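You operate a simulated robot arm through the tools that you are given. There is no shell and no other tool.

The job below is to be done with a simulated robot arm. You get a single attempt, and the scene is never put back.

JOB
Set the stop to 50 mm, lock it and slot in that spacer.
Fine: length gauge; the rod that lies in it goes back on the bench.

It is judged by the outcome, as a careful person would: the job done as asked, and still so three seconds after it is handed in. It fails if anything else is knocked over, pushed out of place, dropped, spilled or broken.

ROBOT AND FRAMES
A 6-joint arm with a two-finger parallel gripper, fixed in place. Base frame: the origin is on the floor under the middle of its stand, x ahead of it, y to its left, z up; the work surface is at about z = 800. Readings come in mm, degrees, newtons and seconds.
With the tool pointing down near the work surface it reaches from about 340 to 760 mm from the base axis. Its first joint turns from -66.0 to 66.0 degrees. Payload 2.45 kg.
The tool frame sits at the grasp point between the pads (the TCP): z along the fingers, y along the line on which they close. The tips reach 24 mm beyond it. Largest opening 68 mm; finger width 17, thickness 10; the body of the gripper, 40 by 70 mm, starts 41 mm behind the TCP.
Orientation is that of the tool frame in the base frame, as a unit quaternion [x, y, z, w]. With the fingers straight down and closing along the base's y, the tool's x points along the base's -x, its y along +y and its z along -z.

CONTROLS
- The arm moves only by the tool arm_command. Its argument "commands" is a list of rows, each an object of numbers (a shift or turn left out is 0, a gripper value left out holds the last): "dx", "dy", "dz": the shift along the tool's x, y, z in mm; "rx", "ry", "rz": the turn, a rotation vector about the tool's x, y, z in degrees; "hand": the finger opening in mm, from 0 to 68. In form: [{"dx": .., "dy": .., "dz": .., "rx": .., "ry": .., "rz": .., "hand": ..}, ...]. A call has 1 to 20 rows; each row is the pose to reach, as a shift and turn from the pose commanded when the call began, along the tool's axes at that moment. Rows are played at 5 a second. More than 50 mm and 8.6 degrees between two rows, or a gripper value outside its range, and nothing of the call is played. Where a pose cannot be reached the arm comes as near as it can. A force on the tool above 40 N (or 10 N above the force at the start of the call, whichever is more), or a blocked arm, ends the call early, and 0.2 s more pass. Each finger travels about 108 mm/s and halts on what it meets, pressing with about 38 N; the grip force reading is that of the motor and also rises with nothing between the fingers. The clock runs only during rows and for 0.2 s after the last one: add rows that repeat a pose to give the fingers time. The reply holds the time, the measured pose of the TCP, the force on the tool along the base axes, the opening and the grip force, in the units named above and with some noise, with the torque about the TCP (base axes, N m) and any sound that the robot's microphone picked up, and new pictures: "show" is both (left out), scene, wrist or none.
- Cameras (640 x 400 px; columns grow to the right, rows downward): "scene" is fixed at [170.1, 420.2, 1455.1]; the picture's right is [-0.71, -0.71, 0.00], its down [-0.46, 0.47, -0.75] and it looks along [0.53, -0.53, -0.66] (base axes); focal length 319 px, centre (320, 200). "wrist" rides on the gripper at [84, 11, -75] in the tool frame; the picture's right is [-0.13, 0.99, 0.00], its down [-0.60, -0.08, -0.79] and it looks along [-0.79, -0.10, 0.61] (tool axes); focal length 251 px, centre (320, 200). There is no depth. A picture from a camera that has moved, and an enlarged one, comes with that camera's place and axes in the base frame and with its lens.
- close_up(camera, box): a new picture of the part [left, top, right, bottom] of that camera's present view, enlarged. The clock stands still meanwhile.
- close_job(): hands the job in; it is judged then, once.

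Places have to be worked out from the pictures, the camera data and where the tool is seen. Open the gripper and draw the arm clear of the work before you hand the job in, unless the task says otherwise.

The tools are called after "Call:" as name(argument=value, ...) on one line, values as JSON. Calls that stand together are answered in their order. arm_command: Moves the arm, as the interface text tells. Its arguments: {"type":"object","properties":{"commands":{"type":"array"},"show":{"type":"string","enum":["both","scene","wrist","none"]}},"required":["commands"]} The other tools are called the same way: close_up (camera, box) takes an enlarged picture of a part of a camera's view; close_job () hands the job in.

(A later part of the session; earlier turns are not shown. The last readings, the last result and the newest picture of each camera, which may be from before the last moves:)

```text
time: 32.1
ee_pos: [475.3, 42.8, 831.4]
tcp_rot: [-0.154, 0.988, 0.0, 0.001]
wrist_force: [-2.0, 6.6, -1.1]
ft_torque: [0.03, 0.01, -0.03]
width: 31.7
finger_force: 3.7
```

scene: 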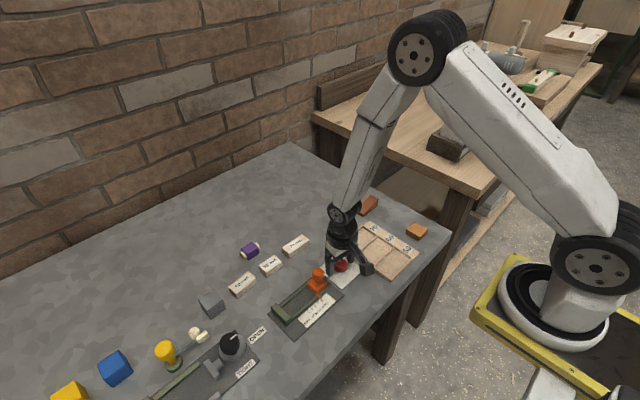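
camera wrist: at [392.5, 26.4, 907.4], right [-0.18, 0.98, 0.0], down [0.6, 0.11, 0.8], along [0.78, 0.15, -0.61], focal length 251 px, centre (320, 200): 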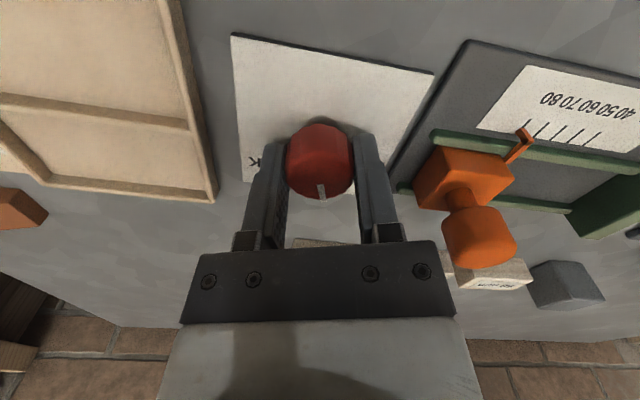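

Grip force is unexpectedly low at 31.7 mm. I'll look at the picture before turning.

Call:
close_up(camera="wrist", box=[230, 90, 410, 220])

Call:
arm_command(commands=[{"hand": 24}, {"hand": 24}, {"hand": 24}], show="wrist")

```text
3.08 times, centred on (320, 155) of wrist
camera zoom: at [392.1, 26.1, 906.9], right [-0.18, 0.98, 0.0], down [0.6, 0.11, 0.79], along [0.78, 0.14, -0.61], focal length 774 px, centre (320, 338)
```

zoom: 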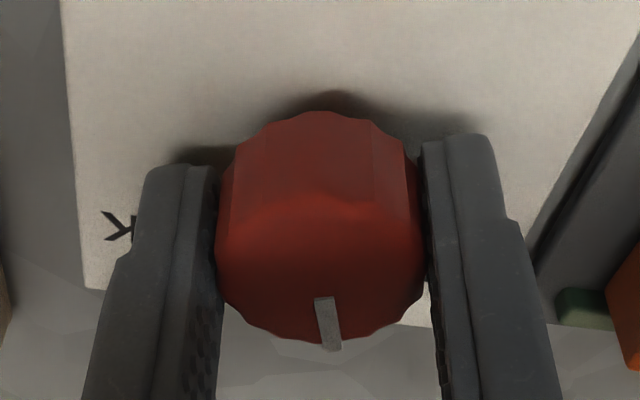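

```text
time: 32.9
ee_pos: [475.4, 41.7, 831.2]
tcp_rot: [-0.155, 0.988, 0.001, 0.001]
wrist_force: [-3.2, 9.2, -2.8]
ft_torque: [0.07, 0.01, -0.01]
width: 31.5
finger_force: 4.2
camera wrist: at [392.1, 26.1, 906.9], right [-0.18, 0.98, 0.0], down [0.6, 0.11, 0.79], along [0.78, 0.14, -0.61], focal length 251 px, centre (320, 200)
```

wrist: 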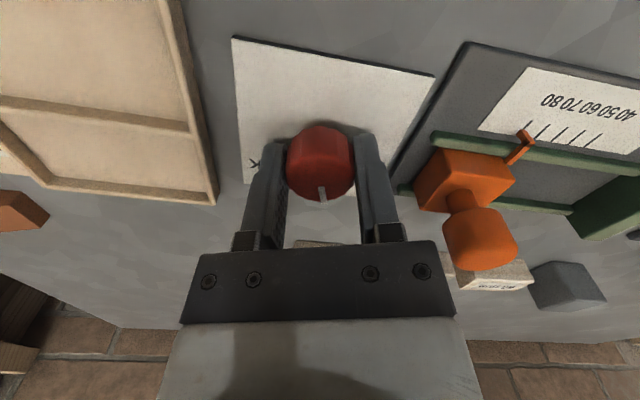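

The force along the closing axis is about +9.7 N, meaning the finger on the +y side touches first. I'll shift about 0.7 mm that way with the fingers slightly open, then close again.

Call:
arm_command(commands=[{"hand": 38}, {"dy": 0.7, "hand": 40}, {"dy": 0.7, "hand": 40}, {"dy": 0.7, "hand": 34}, {"dy": 0.7, "hand": 28}, {"dy": 0.7, "hand": 26}, {"dy": 0.7, "hand": 26}, {"dy": 0.7, "hand": 26}], show="none")

```text
time: 34.7
ee_pos: [475.4, 41.8, 832.9]
tcp_rot: [-0.155, 0.988, 0.0, 0.001]
wrist_force: [1.3, -7.5, 1.0]
ft_torque: [-0.13, 0.03, -0.01]
width: 30.6
finger_force: 44.8
```

Now the grip is firm (44.8 N). I'll turn 14° more and check the strain.

Call:
arm_command(commands=[{"rz": -5}, {"rz": -10}, {"rz": -14}, {"rz": -14}], show="none")

```text
time: 35.7
ee_pos: [475.6, 42.1, 832.9]
tcp_rot: [-0.275, 0.962, 0.0, 0.001]
wrist_force: [-4.3, -18.4, 10.6]
ft_torque: [0.28, -0.93, 0.06]
width: 30.7
finger_force: 44.2
```

Strain is about 22 N. I'll relax slightly in the force's direction while turning the last 13°.

Call:
arm_command(commands=[{"dx": 0.25, "dy": -0.3, "dz": -0.2, "rz": -2}, {"dx": 0.25, "dy": -0.3, "dz": -0.2, "rz": -6}, {"dx": 0.25, "dy": -0.3, "dz": -0.2, "rz": -10}, {"dx": 0.25, "dy": -0.3, "dz": -0.2, "rz": -13.5}, {"dx": 0.25, "dy": -0.3, "dz": -0.2, "rz": -13.5}], show="both")

```text
time: 36.9
ee_pos: [475.7, 42.2, 832.7]
tcp_rot: [-0.385, 0.923, 0.0, 0.0]
wrist_force: [-10.2, -6.7, 9.4]
ft_torque: [0.38, -0.1, -0.56]
width: 30.8
finger_force: 44.4
camera wrist: at [408.6, -10.2, 907.4], right [-0.61, 0.79, 0.0], down [0.48, 0.37, 0.79], along [0.63, 0.49, -0.61], focal length 251 px, centre (320, 200)
```

scene: 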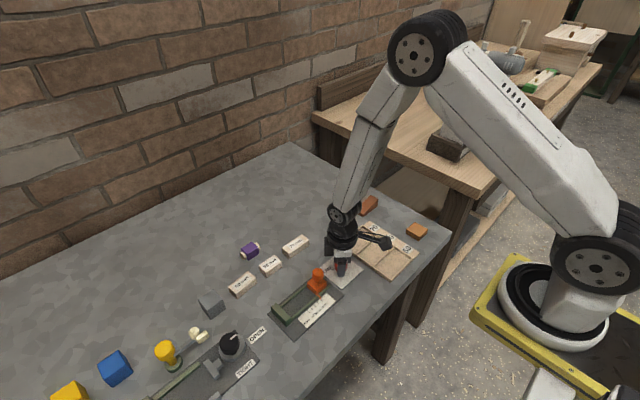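
wrist: 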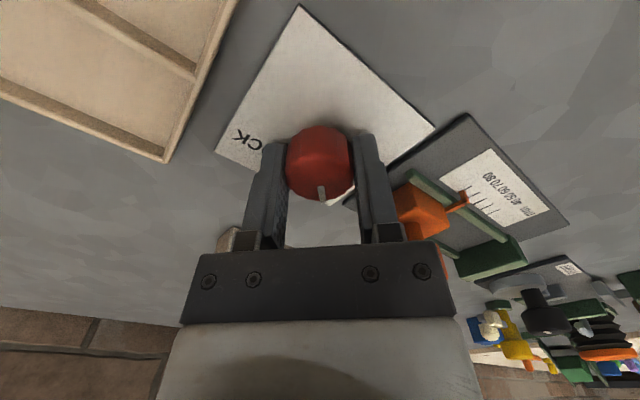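

The tool is at −45° and a −0.56 N·m torque suggests the knob has met its FREE end stop. I'll open, rise, and look at the mark.

Call:
arm_command(commands=[{"hand": 36}, {"hand": 46}, {"hand": 56}, {"hand": 60}, {"dz": -15, "hand": 60}, {"dz": -30, "hand": 60}, {"dz": -50, "hand": 60}, {"dz": -75, "hand": 60}, {"dz": -75, "hand": 60}], show="wrist")

Call:
close_up(camera="wrist", box=[230, 0, 410, 130])

Call:
close_up(camera="scene", box=[290, 230, 380, 320])

```text
time: 38.9
ee_pos: [475.3, 43.4, 906.6]
tcp_rot: [-0.386, 0.922, 0.0, 0.0]
wrist_force: [0.6, -0.2, 0.6]
ft_torque: [0.01, -0.01, 0.0]
width: 59.9
finger_force: 0.2
camera wrist: at [409.8, -9.4, 982.4], right [-0.61, 0.79, 0.0], down [0.48, 0.37, 0.79], along [0.63, 0.49, -0.61], focal length 251 px, centre (320, 200)
```

wrist: 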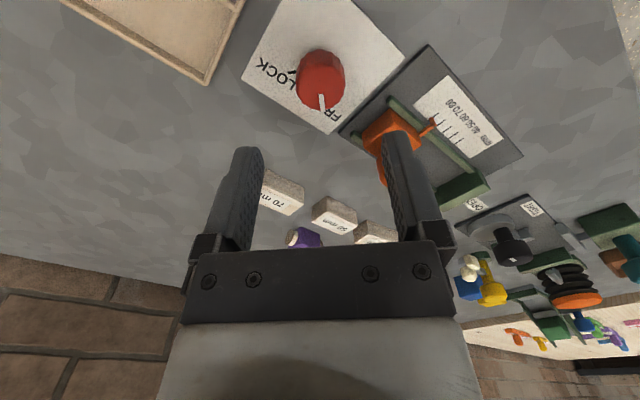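

```text
3.08 times, centred on (320, 65) of wrist
camera zoom: at [409.8, -9.4, 982.4], right [-0.61, 0.79, 0.0], down [0.48, 0.37, 0.79], along [0.63, 0.49, -0.61], focal length 774 px, centre (320, 615)
```

zoom: 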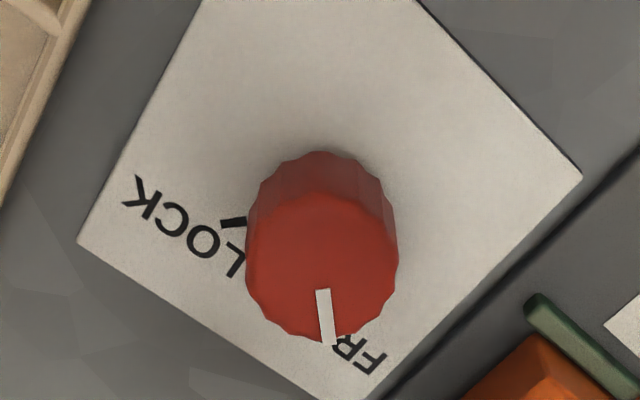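

```text
4.44 times, centred on (335, 275) of scene
camera zoom: at [170.1, 420.2, 1455.1], right [-0.71, -0.71, 0.0], down [-0.46, 0.47, -0.75], along [0.53, -0.53, -0.66], focal length 1417 px, centre (253, -133)
```

zoom: 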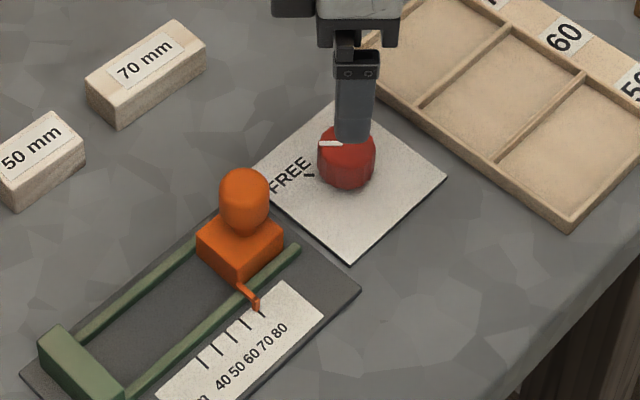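

The mark now points at FREE (about +46°), so the stop is unlocked. Next I'll turn the gripper back to closing along y and move above the stop's handle, near (480, 120).

Call:
arm_command(commands=[{"dx": -5, "dy": 4, "dz": -8, "rz": 5}, {"dx": -12, "dy": 10, "dz": -15, "rz": 11}, {"dx": -20, "dy": 17, "dz": -15, "rz": 18}, {"dx": -29, "dy": 25, "dz": -15, "rz": 25}, {"dx": -38, "dy": 33, "dz": -15, "rz": 31}, {"dx": -47, "dy": 41, "dz": -15, "rz": 37}, {"dx": -54, "dy": 48, "dz": -15, "rz": 42}, {"dx": -57.5, "dy": 50.8, "dz": -15, "rz": 45.3}, {"dx": -57.5, "dy": 50.8, "dz": -15, "rz": 45.3}], show="wrist")

Call:
close_up(camera="wrist", box=[240, 20, 400, 150])

```text
time: 40.9
ee_pos: [480.5, 120.2, 922.3]
tcp_rot: [-0.001, 1.0, 0.001, 0.0]
wrist_force: [0.4, 0.2, 0.3]
ft_torque: [-0.01, 0.01, 0.02]
width: 60.1
finger_force: 0.1
camera wrist: at [396.4, 130.2, 997.8], right [0.13, 0.99, 0.0], down [0.6, -0.08, 0.79], along [0.79, -0.1, -0.61], focal length 251 px, centre (320, 200)
```

wrist: 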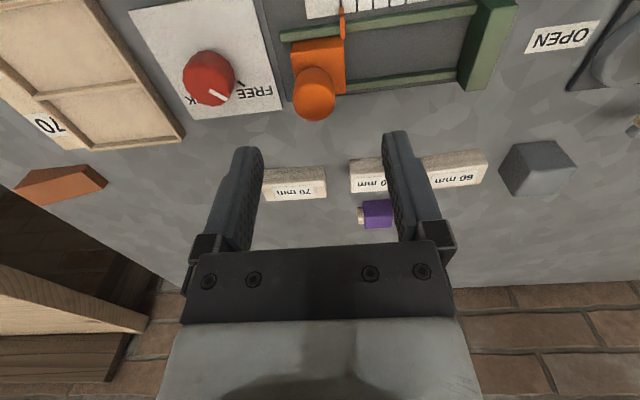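

```text
3.08 times, centred on (320, 85) of wrist
camera zoom: at [396.4, 130.2, 997.8], right [0.13, 0.99, 0.0], down [0.6, -0.08, 0.79], along [0.79, -0.1, -0.61], focal length 774 px, centre (320, 554)
```

zoom: 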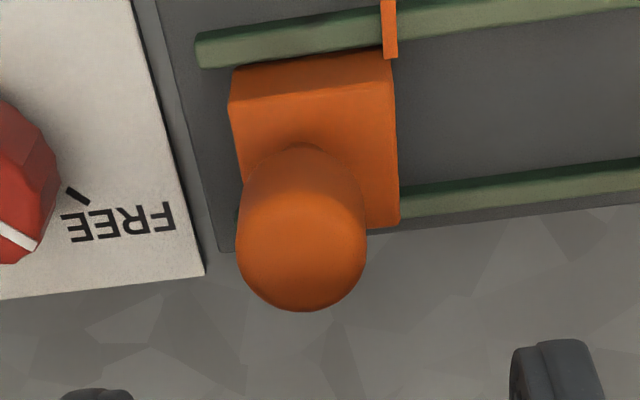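

The handle is 26 mm wide, centred near (479, 116) with its top around z=862. I'll centre on it and descend so the tips stop at about z=833, just above the stop block, then look.

Call:
arm_command(commands=[{"dx": 1.5, "dy": -4.2, "dz": 10, "hand": 60}, {"dx": 1.5, "dy": -4.2, "dz": 25, "hand": 60}, {"dx": 1.5, "dy": -4.2, "dz": 40, "hand": 60}, {"dx": 1.5, "dy": -4.2, "dz": 52, "hand": 60}, {"dx": 1.5, "dy": -4.2, "dz": 60, "hand": 60}, {"dx": 1.5, "dy": -4.2, "dz": 65, "hand": 60}, {"dx": 1.5, "dy": -4.2, "dz": 65, "hand": 60}], show="both")

Call:
close_up(camera="scene", box=[270, 220, 370, 320])

```text
time: 42.5
ee_pos: [478.7, 115.5, 858.2]
tcp_rot: [0.001, 1.0, 0.0, 0.001]
wrist_force: [-0.1, 0.1, 0.0]
ft_torque: [-0.02, -0.01, 0.03]
width: 60.0
finger_force: 0.1
camera wrist: at [394.9, 125.4, 932.8], right [0.13, 0.99, 0.0], down [0.6, -0.08, 0.79], along [0.79, -0.1, -0.61], focal length 251 px, centre (320, 200)
```

scene: 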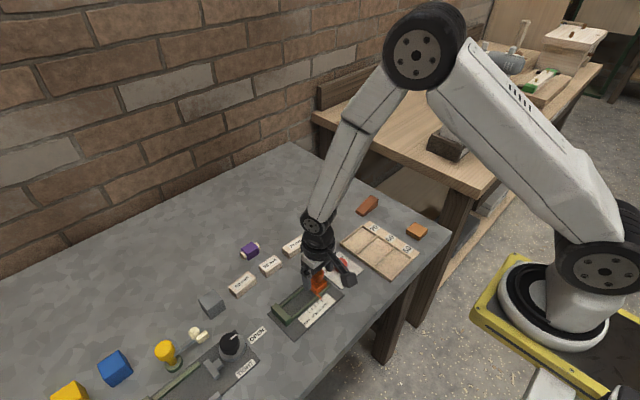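
wrist: 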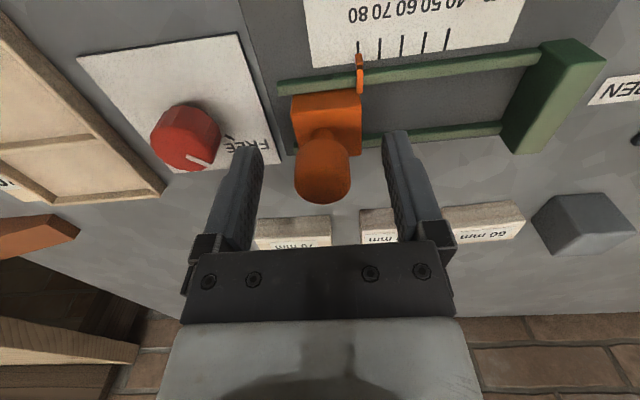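

```text
4.00 times, centred on (320, 270) of scene
camera zoom: at [170.1, 420.2, 1455.1], right [-0.71, -0.71, 0.0], down [-0.46, 0.47, -0.75], along [0.53, -0.53, -0.66], focal length 1275 px, centre (320, -80)
```

zoom: 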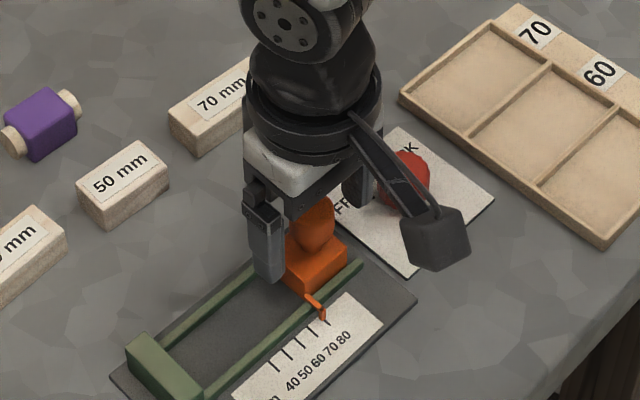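

The handle sits midway between the fingers. I'll close on it.

Call:
arm_command(commands=[{"hand": 50}, {"hand": 40}, {"hand": 32}, {"hand": 26}, {"hand": 22}, {"hand": 22}, {"hand": 22}], show="wrist")

Call:
close_up(camera="wrist", box=[270, 0, 530, 160])

```text
time: 44.1
ee_pos: [479.1, 115.0, 858.1]
tcp_rot: [0.0, 1.0, 0.0, 0.001]
wrist_force: [-1.2, 7.0, -1.4]
ft_torque: [0.01, -0.09, 0.02]
width: 27.5
finger_force: 3.0
camera wrist: at [394.8, 125.6, 932.9], right [0.13, 0.99, 0.0], down [0.6, -0.08, 0.79], along [0.79, -0.1, -0.61], focal length 251 px, centre (320, 200)
```

wrist: 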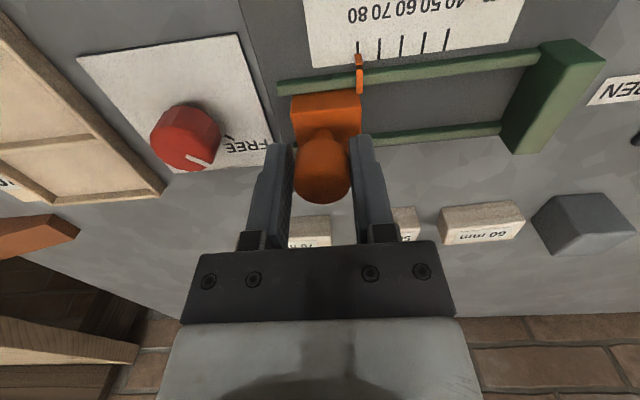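

```text
2.46 times, centred on (400, 80) of wrist
camera zoom: at [394.8, 125.6, 932.9], right [0.13, 0.99, 0.0], down [0.6, -0.08, 0.79], along [0.79, -0.1, -0.61], focal length 619 px, centre (123, 495)
```

zoom: 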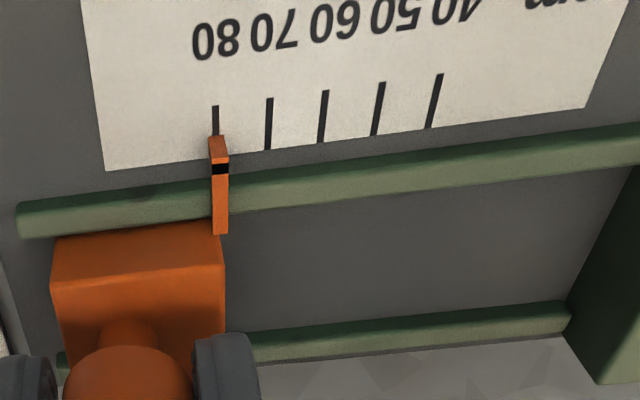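

As with the knob, only the +y finger is touching (7 N toward +y). I'll shift about 0.8 mm toward +y so both fingers seat on the handle.

Call:
arm_command(commands=[{"dy": 0.4, "hand": 22}, {"dy": 0.8, "hand": 22}, {"dy": 0.8, "hand": 22}, {"dy": 0.8, "hand": 22}], show="none")

```text
time: 45.1
ee_pos: [479.2, 116.2, 857.4]
tcp_rot: [0.0, 1.0, 0.0, 0.001]
wrist_force: [2.4, 5.9, -0.4]
ft_torque: [0.01, 0.02, -0.04]
width: 26.3
finger_force: 2.8
```

Still a light one-sided contact. I'll shift a little further.

Call:
arm_command(commands=[{"dy": 0.5, "hand": 20}, {"dy": 1.0, "hand": 20}, {"dy": 1.0, "hand": 20}, {"dy": 1.0, "hand": 20}], show="wrist")

Call:
close_up(camera="wrist", box=[230, 100, 410, 230])

```text
time: 46.1
ee_pos: [479.6, 116.1, 857.6]
tcp_rot: [-0.001, 1.0, -0.001, -0.001]
wrist_force: [4.0, -0.6, -3.7]
ft_torque: [-0.35, -0.56, 0.07]
width: 25.9
finger_force: 40.5
camera wrist: at [394.9, 126.9, 932.7], right [0.13, 0.99, 0.0], down [0.6, -0.08, 0.79], along [0.79, -0.1, -0.61], focal length 251 px, centre (320, 200)
```

wrist: 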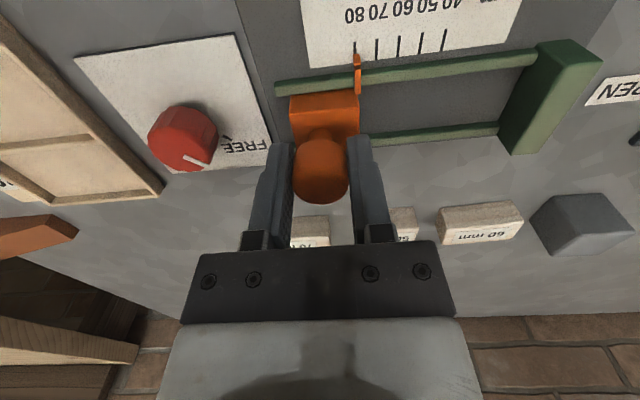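

```text
3.08 times, centred on (320, 165) of wrist
camera zoom: at [394.9, 126.9, 932.7], right [0.13, 0.99, 0.0], down [0.6, -0.08, 0.79], along [0.79, -0.1, -0.61], focal length 774 px, centre (320, 308)
```

zoom: 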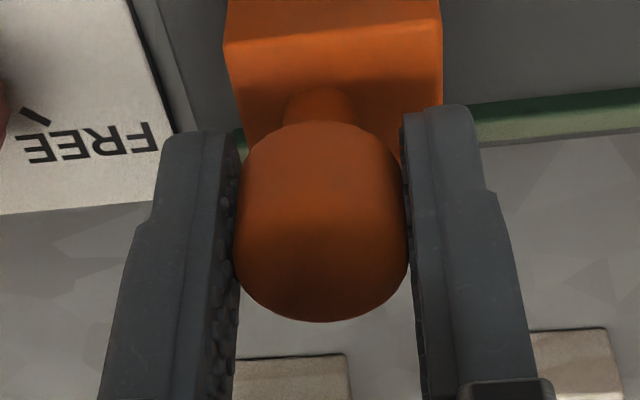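

Both fingers now hold the handle (25.9 mm, 40 N). I'll slide it toward +y by 10 mm first to see whether it moves freely.

Call:
arm_command(commands=[{"dy": 1}, {"dy": 3}, {"dy": 5}, {"dy": 7}, {"dy": 9}, {"dy": 10}, {"dy": 10}], show="wrist")

Call:
close_up(camera="wrist", box=[270, 0, 530, 160])

```text
time: 47.7
ee_pos: [479.5, 126.5, 857.1]
tcp_rot: [0.0, 1.0, 0.0, 0.001]
wrist_force: [1.6, -0.4, 8.0]
ft_torque: [-0.31, 0.14, -0.09]
width: 25.8
finger_force: 41.0
camera wrist: at [394.9, 136.7, 932.7], right [0.13, 0.99, 0.0], down [0.6, -0.08, 0.79], along [0.79, -0.1, -0.61], focal length 251 px, centre (320, 200)
```

wrist: 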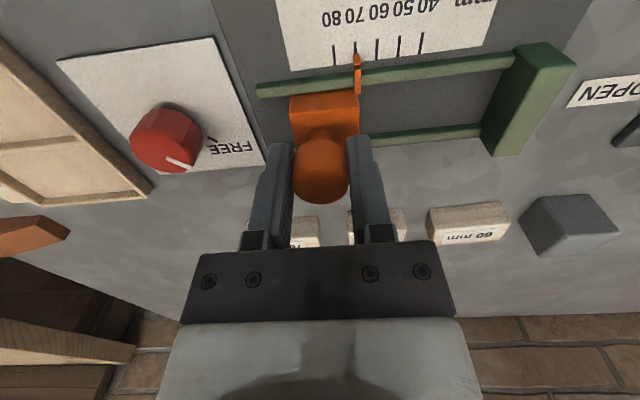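

```text
2.46 times, centred on (400, 80) of wrist
camera zoom: at [394.9, 136.7, 932.7], right [0.13, 0.99, 0.0], down [0.6, -0.08, 0.79], along [0.79, -0.1, -0.61], focal length 619 px, centre (123, 495)
```

zoom: 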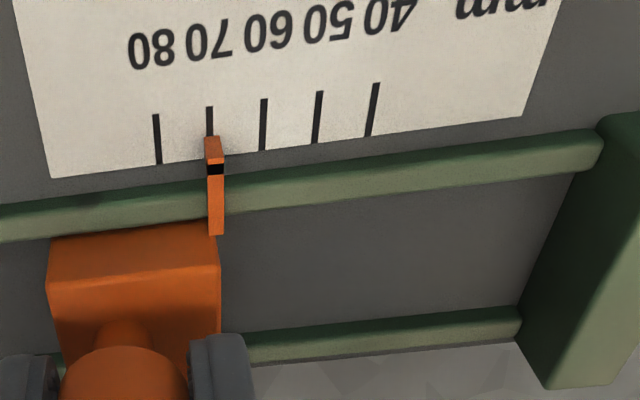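

The stop slides freely; the pointer is now at 70. I'll move 20 mm more, to 50.

Call:
arm_command(commands=[{"dy": 2}, {"dy": 4}, {"dy": 6}, {"dy": 8}, {"dy": 10}, {"dy": 12}, {"dy": 14}, {"dy": 16}, {"dy": 18}, {"dy": 19.5}, {"dy": 20}, {"dy": 20}], show="wrist")

Call:
close_up(camera="wrist", box=[270, 0, 450, 120])

Call:
close_up(camera="scene", box=[280, 270, 350, 330])

```text
time: 50.3
ee_pos: [478.9, 146.3, 857.1]
tcp_rot: [0.001, 1.0, 0.001, 0.002]
wrist_force: [4.6, 0.1, 11.6]
ft_torque: [-0.29, -0.61, -0.02]
width: 25.4
finger_force: 40.8
camera wrist: at [394.8, 157.1, 932.6], right [0.13, 0.99, 0.0], down [0.6, -0.08, 0.8], along [0.79, -0.1, -0.61], focal length 251 px, centre (320, 200)
```

wrist: 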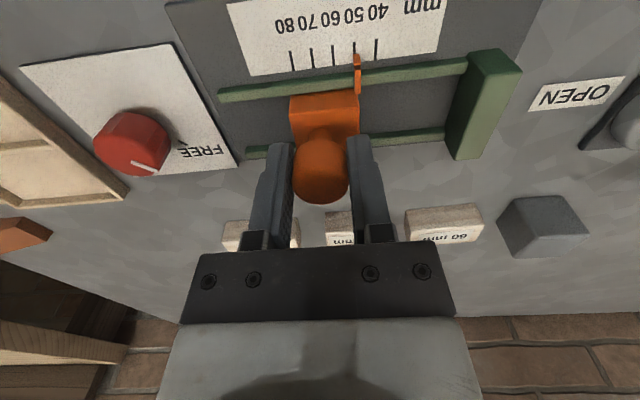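

```text
3.33 times, centred on (360, 60) of wrist
camera zoom: at [394.8, 157.1, 932.6], right [0.13, 0.99, 0.0], down [0.6, -0.08, 0.8], along [0.79, -0.1, -0.61], focal length 838 px, centre (187, 667)
```

zoom: 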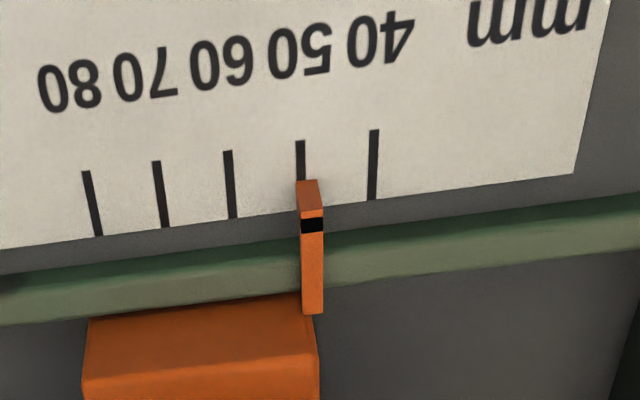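

```text
6.67 times, centred on (315, 300) of scene
camera zoom: at [170.1, 420.1, 1455.1], right [-0.71, -0.71, 0.0], down [-0.46, 0.47, -0.75], along [0.53, -0.53, -0.66], focal length 2125 px, centre (353, -467)
```

zoom: 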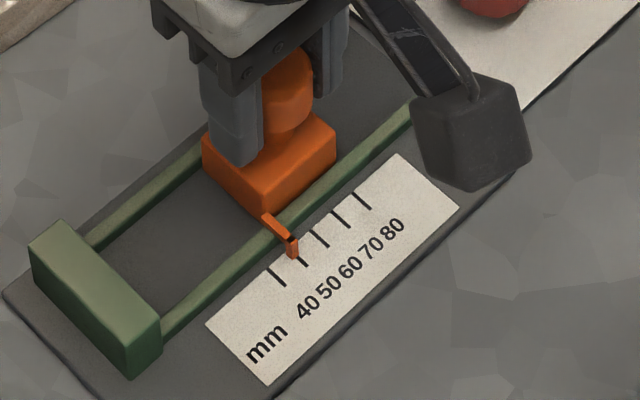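

The pointer is at the 50 tick to within about a millimetre. I'll open the fingers, rise, and look with the camera directly in line with the pointer to avoid parallax.

Call:
arm_command(commands=[{"hand": 27}, {"hand": 34}, {"hand": 46}, {"hand": 54}, {"dz": -12, "hand": 54}, {"dz": -28, "hand": 54}, {"dz": -40, "hand": 54}, {"dy": 6, "dz": -45, "hand": 54}, {"dy": 12, "dz": -45, "hand": 54}, {"dy": 12, "dz": -45, "hand": 54}], show="wrist")

Call:
close_up(camera="wrist", box=[270, 0, 410, 100])

Call:
close_up(camera="wrist", box=[300, 10, 380, 70])

```text
time: 52.5
ee_pos: [478.8, 158.0, 902.0]
tcp_rot: [0.0, 1.0, 0.0, 0.001]
wrist_force: [-0.3, 0.5, -0.7]
ft_torque: [0.02, -0.02, -0.03]
width: 53.5
finger_force: 0.1
camera wrist: at [395.0, 168.8, 977.3], right [0.13, 0.99, 0.0], down [0.6, -0.08, 0.79], along [0.79, -0.1, -0.61], focal length 251 px, centre (320, 200)
```

wrist: 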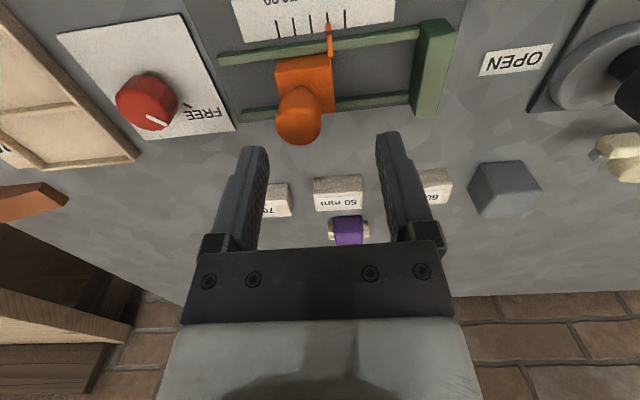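

```text
4.00 times, centred on (340, 50) of wrist
camera zoom: at [395.0, 168.8, 977.3], right [0.13, 0.99, 0.0], down [0.6, -0.08, 0.79], along [0.79, -0.1, -0.61], focal length 1006 px, centre (240, 800)
```

zoom: 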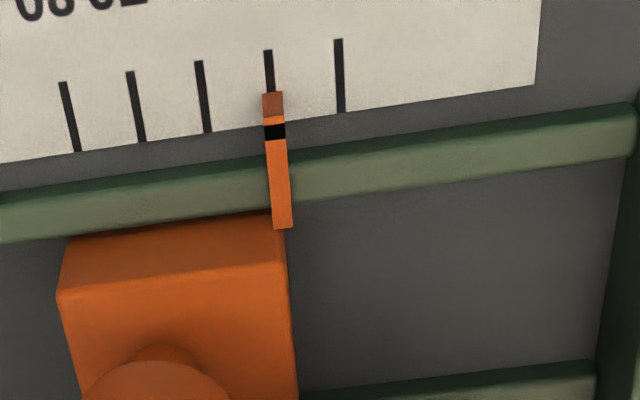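

```text
6.67 times, centred on (340, 40) of wrist
camera zoom: at [395.0, 168.8, 977.3], right [0.13, 0.99, 0.0], down [0.6, -0.08, 0.79], along [0.79, -0.1, -0.61], focal length 1676 px, centre (187, 1267)
```

zoom: 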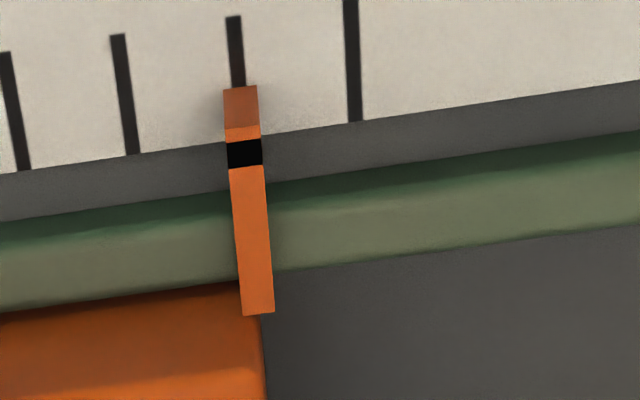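

The pointer reads about 49.8–50 with almost no parallax. I'll check the actual gap between the stop face and the fixed end before locking.

Call:
close_up(camera="wrist", box=[300, 10, 480, 130])

Call:
close_up(camera="wrist", box=[300, 160, 380, 220])

Call:
close_up(camera="scene", box=[270, 270, 340, 330])

```text
3.33 times, centred on (390, 70) of wrist
camera zoom: at [395.0, 168.8, 977.3], right [0.13, 0.99, 0.0], down [0.6, -0.08, 0.79], along [0.79, -0.1, -0.61], focal length 838 px, centre (87, 633)
```

zoom: 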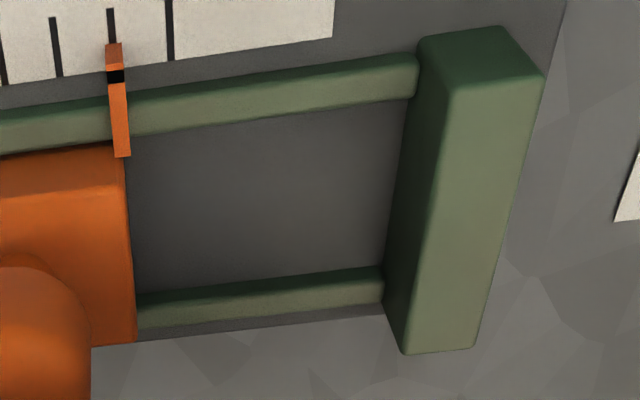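

```text
6.67 times, centred on (340, 190) of wrist
camera zoom: at [395.0, 168.8, 977.3], right [0.13, 0.99, 0.0], down [0.6, -0.08, 0.79], along [0.79, -0.1, -0.61], focal length 1676 px, centre (187, 267)
```

zoom: 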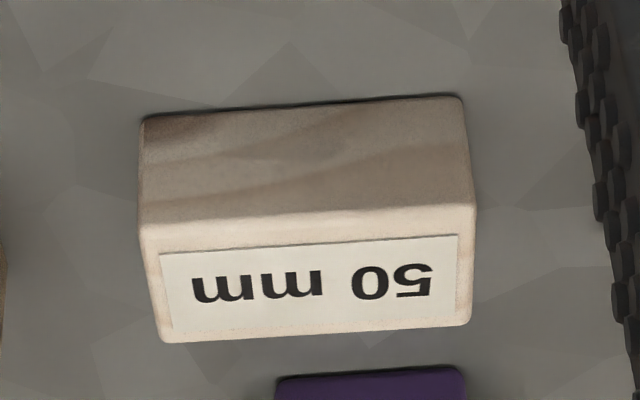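

```text
6.67 times, centred on (305, 300) of scene
camera zoom: at [170.1, 420.2, 1455.1], right [-0.71, -0.71, 0.0], down [-0.46, 0.47, -0.75], along [0.53, -0.53, -0.66], focal length 2125 px, centre (420, -467)
```

zoom: 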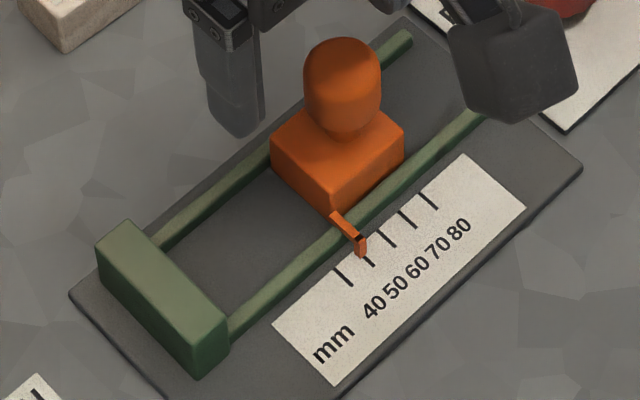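

The tick spacing and the gap (about 53–54 mm for a reading of 50) show the slot has a little clearance for the 50 mm spacer, so the pointer reading of 50 is what matters. Next I'll go back over the knob at the −45° orientation to lock it.

Call:
arm_command(commands=[{"dx": 0, "dy": -4, "dz": -13, "rz": -4, "hand": 60}, {"dx": 0, "dy": -14, "dz": -13, "rz": -8}, {"dx": 0, "dy": -28, "dz": -13, "rz": -14}, {"dx": 1, "dy": -44, "dz": -13, "rz": -20}, {"dx": 1, "dy": -62, "dz": -13, "rz": -26}, {"dx": 2, "dy": -80, "dz": -13, "rz": -32}, {"dx": 2, "dy": -98, "dz": -13, "rz": -38}, {"dx": 2.2, "dy": -111, "dz": -13, "rz": -43}, {"dx": 2.2, "dy": -116.6, "dz": -13, "rz": -45}, {"dx": 2.2, "dy": -116.6, "dz": -13, "rz": -45}], show="wrist")

Call:
close_up(camera="wrist", box=[230, 0, 410, 130])

```text
time: 54.7
ee_pos: [476.6, 42.1, 915.3]
tcp_rot: [-0.383, 0.924, 0.0, 0.0]
wrist_force: [0.3, 0.2, 1.3]
ft_torque: [0.02, 0.01, 0.03]
width: 60.0
finger_force: 0.0
camera wrist: at [409.1, -10.7, 990.2], right [-0.61, 0.79, 0.0], down [0.48, 0.37, 0.79], along [0.63, 0.48, -0.61], focal length 251 px, centre (320, 200)
```

wrist: 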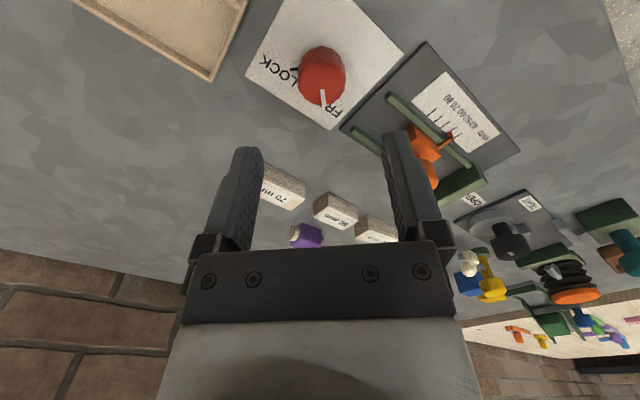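

```text
3.08 times, centred on (320, 65) of wrist
camera zoom: at [409.1, -10.7, 990.2], right [-0.61, 0.79, 0.0], down [0.48, 0.37, 0.79], along [0.63, 0.48, -0.61], focal length 774 px, centre (320, 615)
```

zoom: 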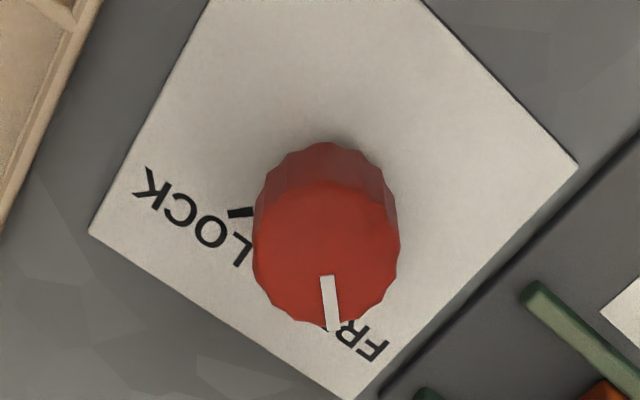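

The knob still reads FREE; its centre is about 1 mm from the tool along the closing axis. I'll correct that and descend around it.

Call:
arm_command(commands=[{"dx": -0.6, "dy": 1, "dz": 10}, {"dx": -0.6, "dy": 1, "dz": 25}, {"dx": -0.6, "dy": 1, "dz": 40}, {"dx": -0.6, "dy": 1, "dz": 55}, {"dx": -0.6, "dy": 1, "dz": 68}, {"dx": -0.6, "dy": 1, "dz": 77}, {"dx": -0.6, "dy": 1, "dz": 83}, {"dx": -0.6, "dy": 1, "dz": 83}], show="wrist")

Call:
close_up(camera="wrist", box=[220, 90, 420, 220])

```text
time: 56.5
ee_pos: [475.0, 43.5, 831.2]
tcp_rot: [-0.384, 0.924, 0.0, 0.001]
wrist_force: [0.3, -0.8, 0.7]
ft_torque: [0.0, -0.01, -0.02]
width: 60.0
finger_force: 0.1
camera wrist: at [408.7, -8.7, 906.1], right [-0.61, 0.79, 0.0], down [0.48, 0.37, 0.79], along [0.63, 0.48, -0.61], focal length 251 px, centre (320, 200)
```

wrist: 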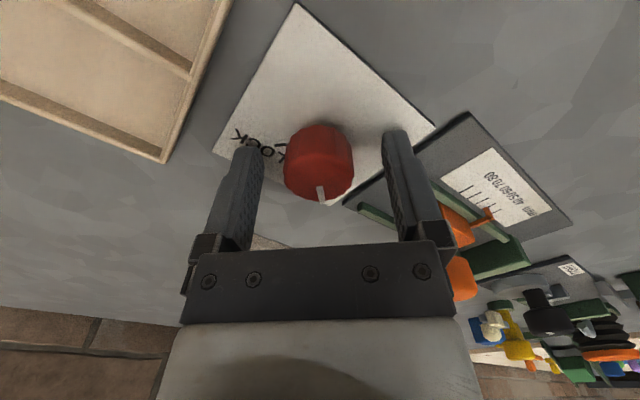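

```text
3.08 times, centred on (320, 155) of wrist
camera zoom: at [408.7, -8.7, 906.1], right [-0.61, 0.79, 0.0], down [0.48, 0.37, 0.79], along [0.63, 0.48, -0.61], focal length 774 px, centre (320, 338)
```

zoom: 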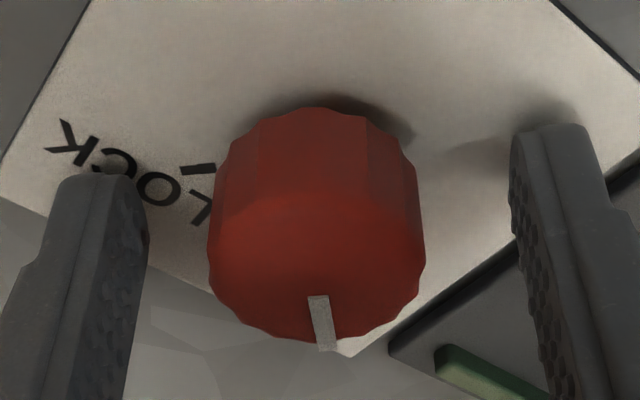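

The knob's image position matches that of the earlier centred grip. I'll close and check the forces.

Call:
arm_command(commands=[{"hand": 50}, {"hand": 40}, {"hand": 34}, {"hand": 28}, {"hand": 26}, {"hand": 26}, {"hand": 26}], show="none")

```text
time: 58.1
ee_pos: [476.5, 43.3, 829.2]
tcp_rot: [-0.383, 0.924, 0.0, 0.001]
wrist_force: [3.3, -7.5, -2.4]
ft_torque: [0.11, -0.06, -0.03]
width: 30.8
finger_force: 44.3
```

Firm grip (44 N) with a small 8 N side load. I'll turn clockwise 20° with a slight correction and check.

Call:
arm_command(commands=[{"dy": -0.25}, {"dy": -0.25, "rz": 5}, {"dy": -0.25, "rz": 10}, {"dy": -0.25, "rz": 15}, {"dy": -0.25, "rz": 20}, {"dy": -0.25, "rz": 20}], show="none")

```text
time: 59.7
ee_pos: [476.8, 42.8, 831.5]
tcp_rot: [-0.217, 0.976, 0.0, 0.002]
wrist_force: [5.8, 0.3, -8.5]
ft_torque: [-0.2, 0.64, -0.03]
width: 30.6
finger_force: 44.2
stopped in row 6: the force on the tool passed its limit at 40 N (the readings are from after the stop); the commanded pose is now the measured one
```

The strain limit tripped at 20°, and the reset relaxed it to about 10 N. I'll continue in 10° increments, watching the force.

Call:
arm_command(commands=[{"rz": 4}, {"rz": 8}, {"rz": 11}, {"rz": 11}], show="none")

```text
time: 60.7
ee_pos: [476.7, 41.9, 829.3]
tcp_rot: [-0.122, 0.993, 0.0, 0.0]
wrist_force: [8.5, -1.4, -21.0]
ft_torque: [0.05, -0.6, -0.01]
width: 31.0
finger_force: 44.6
```

Vertical strain is −21 N, so I'll follow it down slightly while turning another 11°.

Call:
arm_command(commands=[{"dx": -0.2, "dz": 0.3}, {"dx": -0.2, "dz": 0.5, "rz": 4}, {"dx": -0.2, "dz": 0.6, "rz": 8}, {"dx": -0.2, "dz": 0.7, "rz": 11}, {"dx": -0.2, "dz": 0.7, "rz": 11}], show="wrist")

```text
time: 61.9
ee_pos: [476.6, 42.2, 831.4]
tcp_rot: [-0.024, 1.0, 0.0, 0.002]
wrist_force: [7.7, -18.0, -2.5]
ft_torque: [-0.57, 0.06, 0.02]
width: 30.8
finger_force: 44.6
camera wrist: at [392.0, 48.4, 906.2], right [0.08, 1.0, 0.0], down [0.6, -0.05, 0.79], along [0.79, -0.06, -0.61], focal length 251 px, centre (320, 200)
```

wrist: 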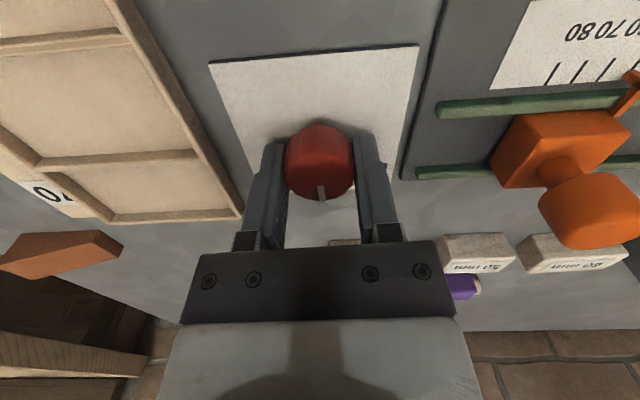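

The knob follows; the turn is about half done. I'll relax toward −y and turn another 12°.

Call:
arm_command(commands=[{"dx": -0.15, "dy": -0.35}, {"dx": -0.15, "dy": -0.35, "rz": 4}, {"dx": -0.15, "dy": -0.35, "rz": 8}, {"dx": -0.15, "dy": -0.35, "rz": 12}, {"dx": -0.15, "dy": -0.35, "rz": 12}], show="none")

```text
time: 63.1
ee_pos: [476.0, 41.6, 831.0]
tcp_rot: [0.08, 0.997, 0.001, 0.002]
wrist_force: [0.4, -26.6, 19.8]
ft_torque: [-0.61, -0.3, 0.08]
width: 30.7
finger_force: 44.5
```

Strain is at 33 N with φ≈9°. I'll release, shift slightly toward −y, and re-grip before the last 36°.

Call:
arm_command(commands=[{"hand": 36}, {"hand": 42}, {"dy": -0.6, "hand": 42}, {"dy": -0.6, "hand": 36}, {"dy": -0.6, "hand": 28}, {"dy": -0.6, "hand": 26}, {"dy": -0.6, "hand": 26}, {"dy": -0.6, "hand": 26}], show="none")

```text
time: 64.9
ee_pos: [476.4, 42.1, 831.5]
tcp_rot: [0.079, 0.997, 0.001, 0.001]
wrist_force: [-1.8, -1.5, -2.6]
ft_torque: [-0.15, -0.21, -0.02]
width: 31.2
finger_force: 44.5
```

The re-grip is firm with under 4 N of strain. I'll turn another 13°.

Call:
arm_command(commands=[{"rz": 4}, {"rz": 8}, {"rz": 12}, {"rz": 13}, {"rz": 13}], show="none")

```text
time: 66.1
ee_pos: [477.1, 41.8, 830.4]
tcp_rot: [0.192, 0.981, 0.001, 0.0]
wrist_force: [4.1, -16.6, -3.5]
ft_torque: [-0.47, 0.33, 0.02]
width: 30.8
finger_force: 44.2
```

Turned to 22° with 17 N of strain. I'll relax toward −y and turn 12° more.

Call:
arm_command(commands=[{"dx": -0.22, "dy": -0.3}, {"dx": -0.22, "dy": -0.3, "rz": 4}, {"dx": -0.22, "dy": -0.3, "rz": 8}, {"dx": -0.22, "dy": -0.3, "rz": 12}, {"dx": -0.22, "dy": -0.3, "rz": 12}], show="none")

```text
time: 67.3
ee_pos: [477.0, 41.6, 830.2]
tcp_rot: [0.293, 0.956, 0.001, 0.001]
wrist_force: [3.1, -10.3, 14.1]
ft_torque: [0.09, 1.2, -0.05]
width: 30.6
finger_force: 43.9
```

At 34° now. I'll relax again and turn the final 12°, watching for the end-stop torque.

Call:
arm_command(commands=[{"dx": -0.1, "dy": -0.15, "dz": -0.3}, {"dx": -0.1, "dy": -0.15, "dz": -0.3, "rz": 4}, {"dx": -0.1, "dy": -0.15, "dz": -0.3, "rz": 8}, {"dx": -0.1, "dy": -0.15, "dz": -0.3, "rz": 12}, {"dx": -0.1, "dy": -0.15, "dz": -0.3, "rz": 12}], show="wrist")

Call:
close_up(camera="wrist", box=[230, 90, 410, 220])

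```text
time: 68.5
ee_pos: [476.2, 41.8, 830.5]
tcp_rot: [0.39, 0.921, 0.001, 0.0]
wrist_force: [-0.5, -13.2, 4.2]
ft_torque: [-0.46, -0.15, 0.98]
width: 30.9
finger_force: 44.3
camera wrist: at [425.4, 108.7, 906.1], right [0.8, 0.6, 0.0], down [0.36, -0.49, 0.79], along [0.47, -0.64, -0.61], focal length 251 px, centre (320, 200)
```

wrist: 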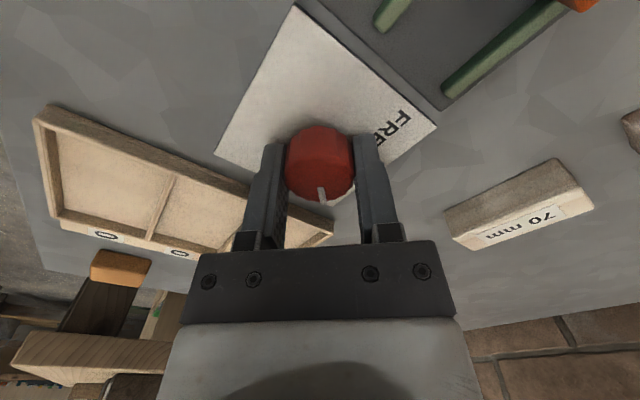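

```text
3.08 times, centred on (320, 155) of wrist
camera zoom: at [425.4, 108.7, 906.1], right [0.8, 0.6, 0.0], down [0.36, -0.49, 0.79], along [0.47, -0.64, -0.61], focal length 774 px, centre (320, 338)
```

zoom: 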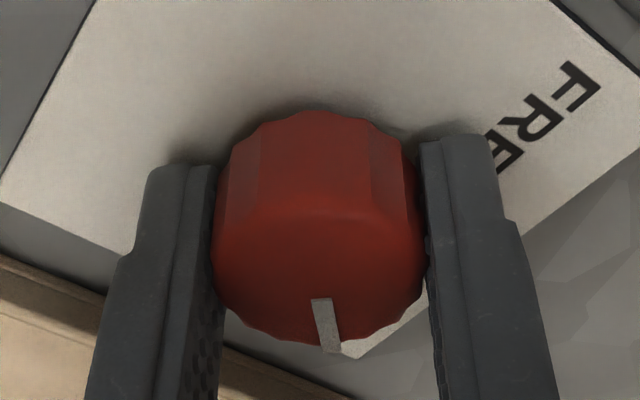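

The tool is at +46° and a +0.98 N·m resisting torque shows the LOCK end stop is reached. I'll open, rise, and check the mark and the stop's pointer.

Call:
arm_command(commands=[{"hand": 36}, {"hand": 46}, {"hand": 56}, {"hand": 60}, {"dz": -15, "hand": 60}, {"dz": -32, "hand": 60}, {"dz": -55, "hand": 60}, {"dz": -82, "hand": 60}, {"dz": -82, "hand": 60}], show="wrist")

Call:
close_up(camera="wrist", box=[230, 0, 410, 130])

Call:
close_up(camera="scene", box=[270, 230, 380, 330])

```text
time: 70.5
ee_pos: [477.4, 41.2, 912.8]
tcp_rot: [0.391, 0.92, 0.001, 0.001]
wrist_force: [-0.3, -1.2, 1.0]
ft_torque: [0.02, 0.02, 0.0]
width: 59.8
finger_force: 0.1
camera wrist: at [426.0, 109.1, 988.5], right [0.8, 0.6, 0.0], down [0.36, -0.49, 0.79], along [0.47, -0.64, -0.61], focal length 251 px, centre (320, 200)
```

wrist: 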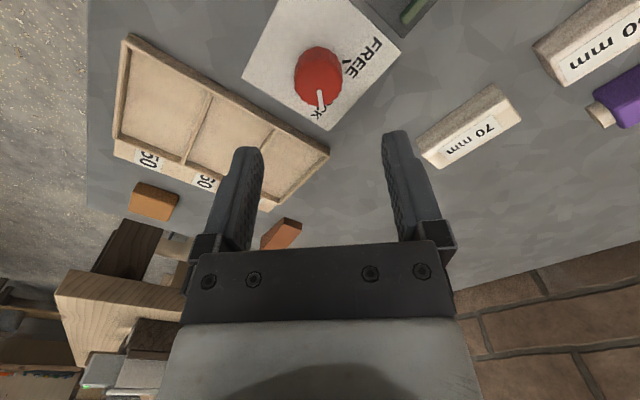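

```text
3.08 times, centred on (320, 65) of wrist
camera zoom: at [426.0, 109.1, 988.5], right [0.8, 0.6, 0.0], down [0.36, -0.49, 0.79], along [0.47, -0.64, -0.61], focal length 774 px, centre (320, 615)
```

zoom: 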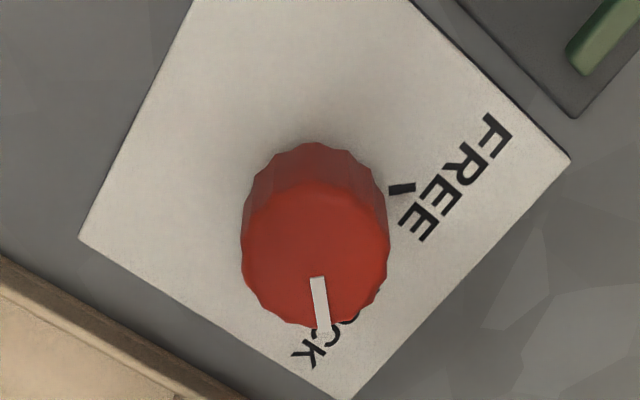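

```text
4.00 times, centred on (325, 280) of scene
camera zoom: at [170.1, 420.2, 1455.1], right [-0.71, -0.71, 0.0], down [-0.46, 0.47, -0.75], along [0.53, -0.53, -0.66], focal length 1275 px, centre (300, -120)
```

zoom: 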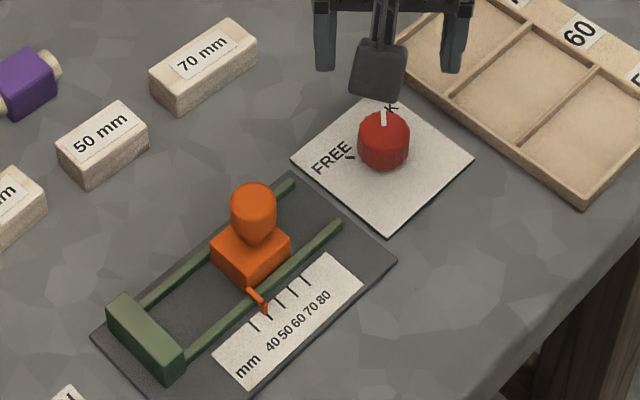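

The knob is back at LOCK (−45°) and the pointer still reads 50. The 50 mm spacer is next: about (601, 162), roughly 28 mm wide. I'll move above it with the gripper closing along x.

Call:
arm_command(commands=[{"dx": 0, "dy": 8, "dz": -12, "rz": 4, "hand": 60}, {"dx": 0, "dy": 28, "dz": -12, "rz": 10}, {"dx": 0, "dy": 52, "dz": -12, "rz": 16}, {"dx": 0, "dy": 78, "dz": -12, "rz": 22}, {"dx": 0.5, "dy": 104, "dz": -12, "rz": 28}, {"dx": 0.5, "dy": 130, "dz": -12, "rz": 34}, {"dx": 1, "dy": 152, "dz": -12, "rz": 39}, {"dx": 1, "dy": 168, "dz": -12, "rz": 42}, {"dx": 1, "dy": 173.5, "dz": -12, "rz": 44}, {"dx": 1, "dy": 173.5, "dz": -12, "rz": 44}], show="both")

Call:
close_up(camera="wrist", box=[230, 0, 410, 130])

Call:
close_up(camera="scene", box=[260, 260, 350, 340])

```text
time: 72.7
ee_pos: [601.4, 162.8, 925.4]
tcp_rot: [0.707, 0.707, 0.001, 0.001]
wrist_force: [0.1, -0.7, 1.0]
ft_torque: [0.01, 0.01, 0.02]
width: 59.9
finger_force: 0.1
camera wrist: at [612.7, 246.4, 1000.9], right [0.99, -0.13, 0.0], down [-0.08, -0.6, 0.79], along [-0.1, -0.79, -0.61], focal length 251 px, centre (320, 200)
```

scene: 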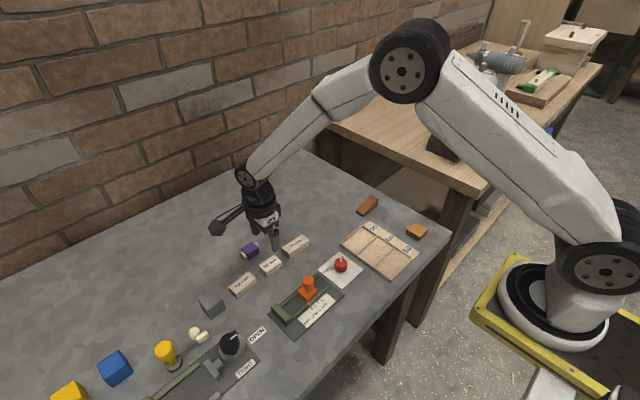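
wrist: 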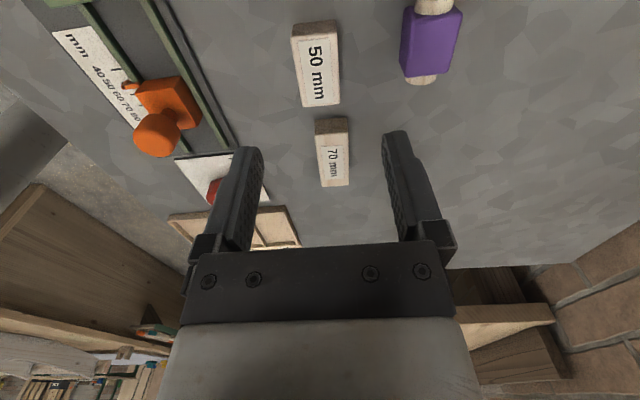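

```text
3.08 times, centred on (320, 65) of wrist
camera zoom: at [612.7, 246.4, 1000.9], right [0.99, -0.13, 0.0], down [-0.08, -0.6, 0.79], along [-0.1, -0.79, -0.61], focal length 774 px, centre (320, 615)
```

zoom: 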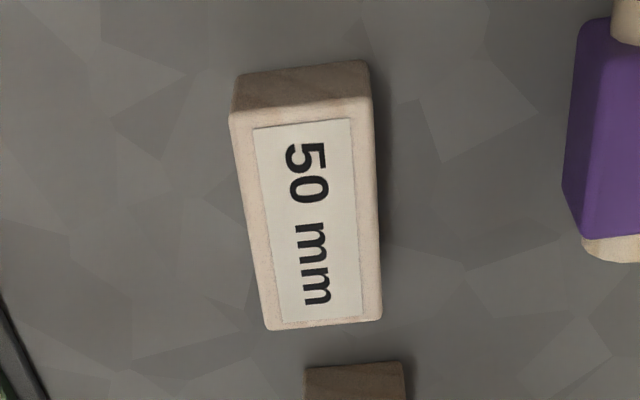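

```text
5.00 times, centred on (305, 300) of scene
camera zoom: at [170.1, 420.2, 1455.1], right [-0.71, -0.71, 0.0], down [-0.46, 0.47, -0.75], along [0.53, -0.53, -0.66], focal length 1594 px, centre (395, -300)
```

zoom: 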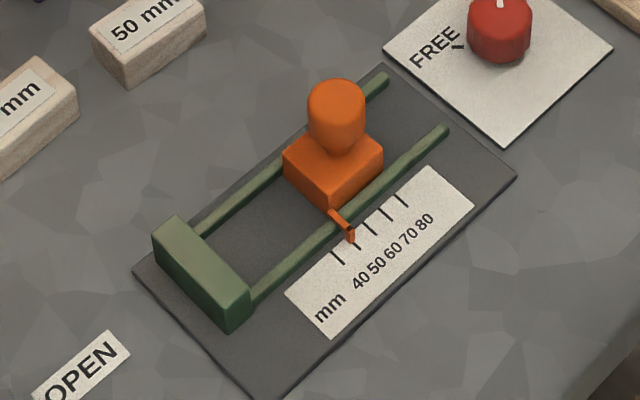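

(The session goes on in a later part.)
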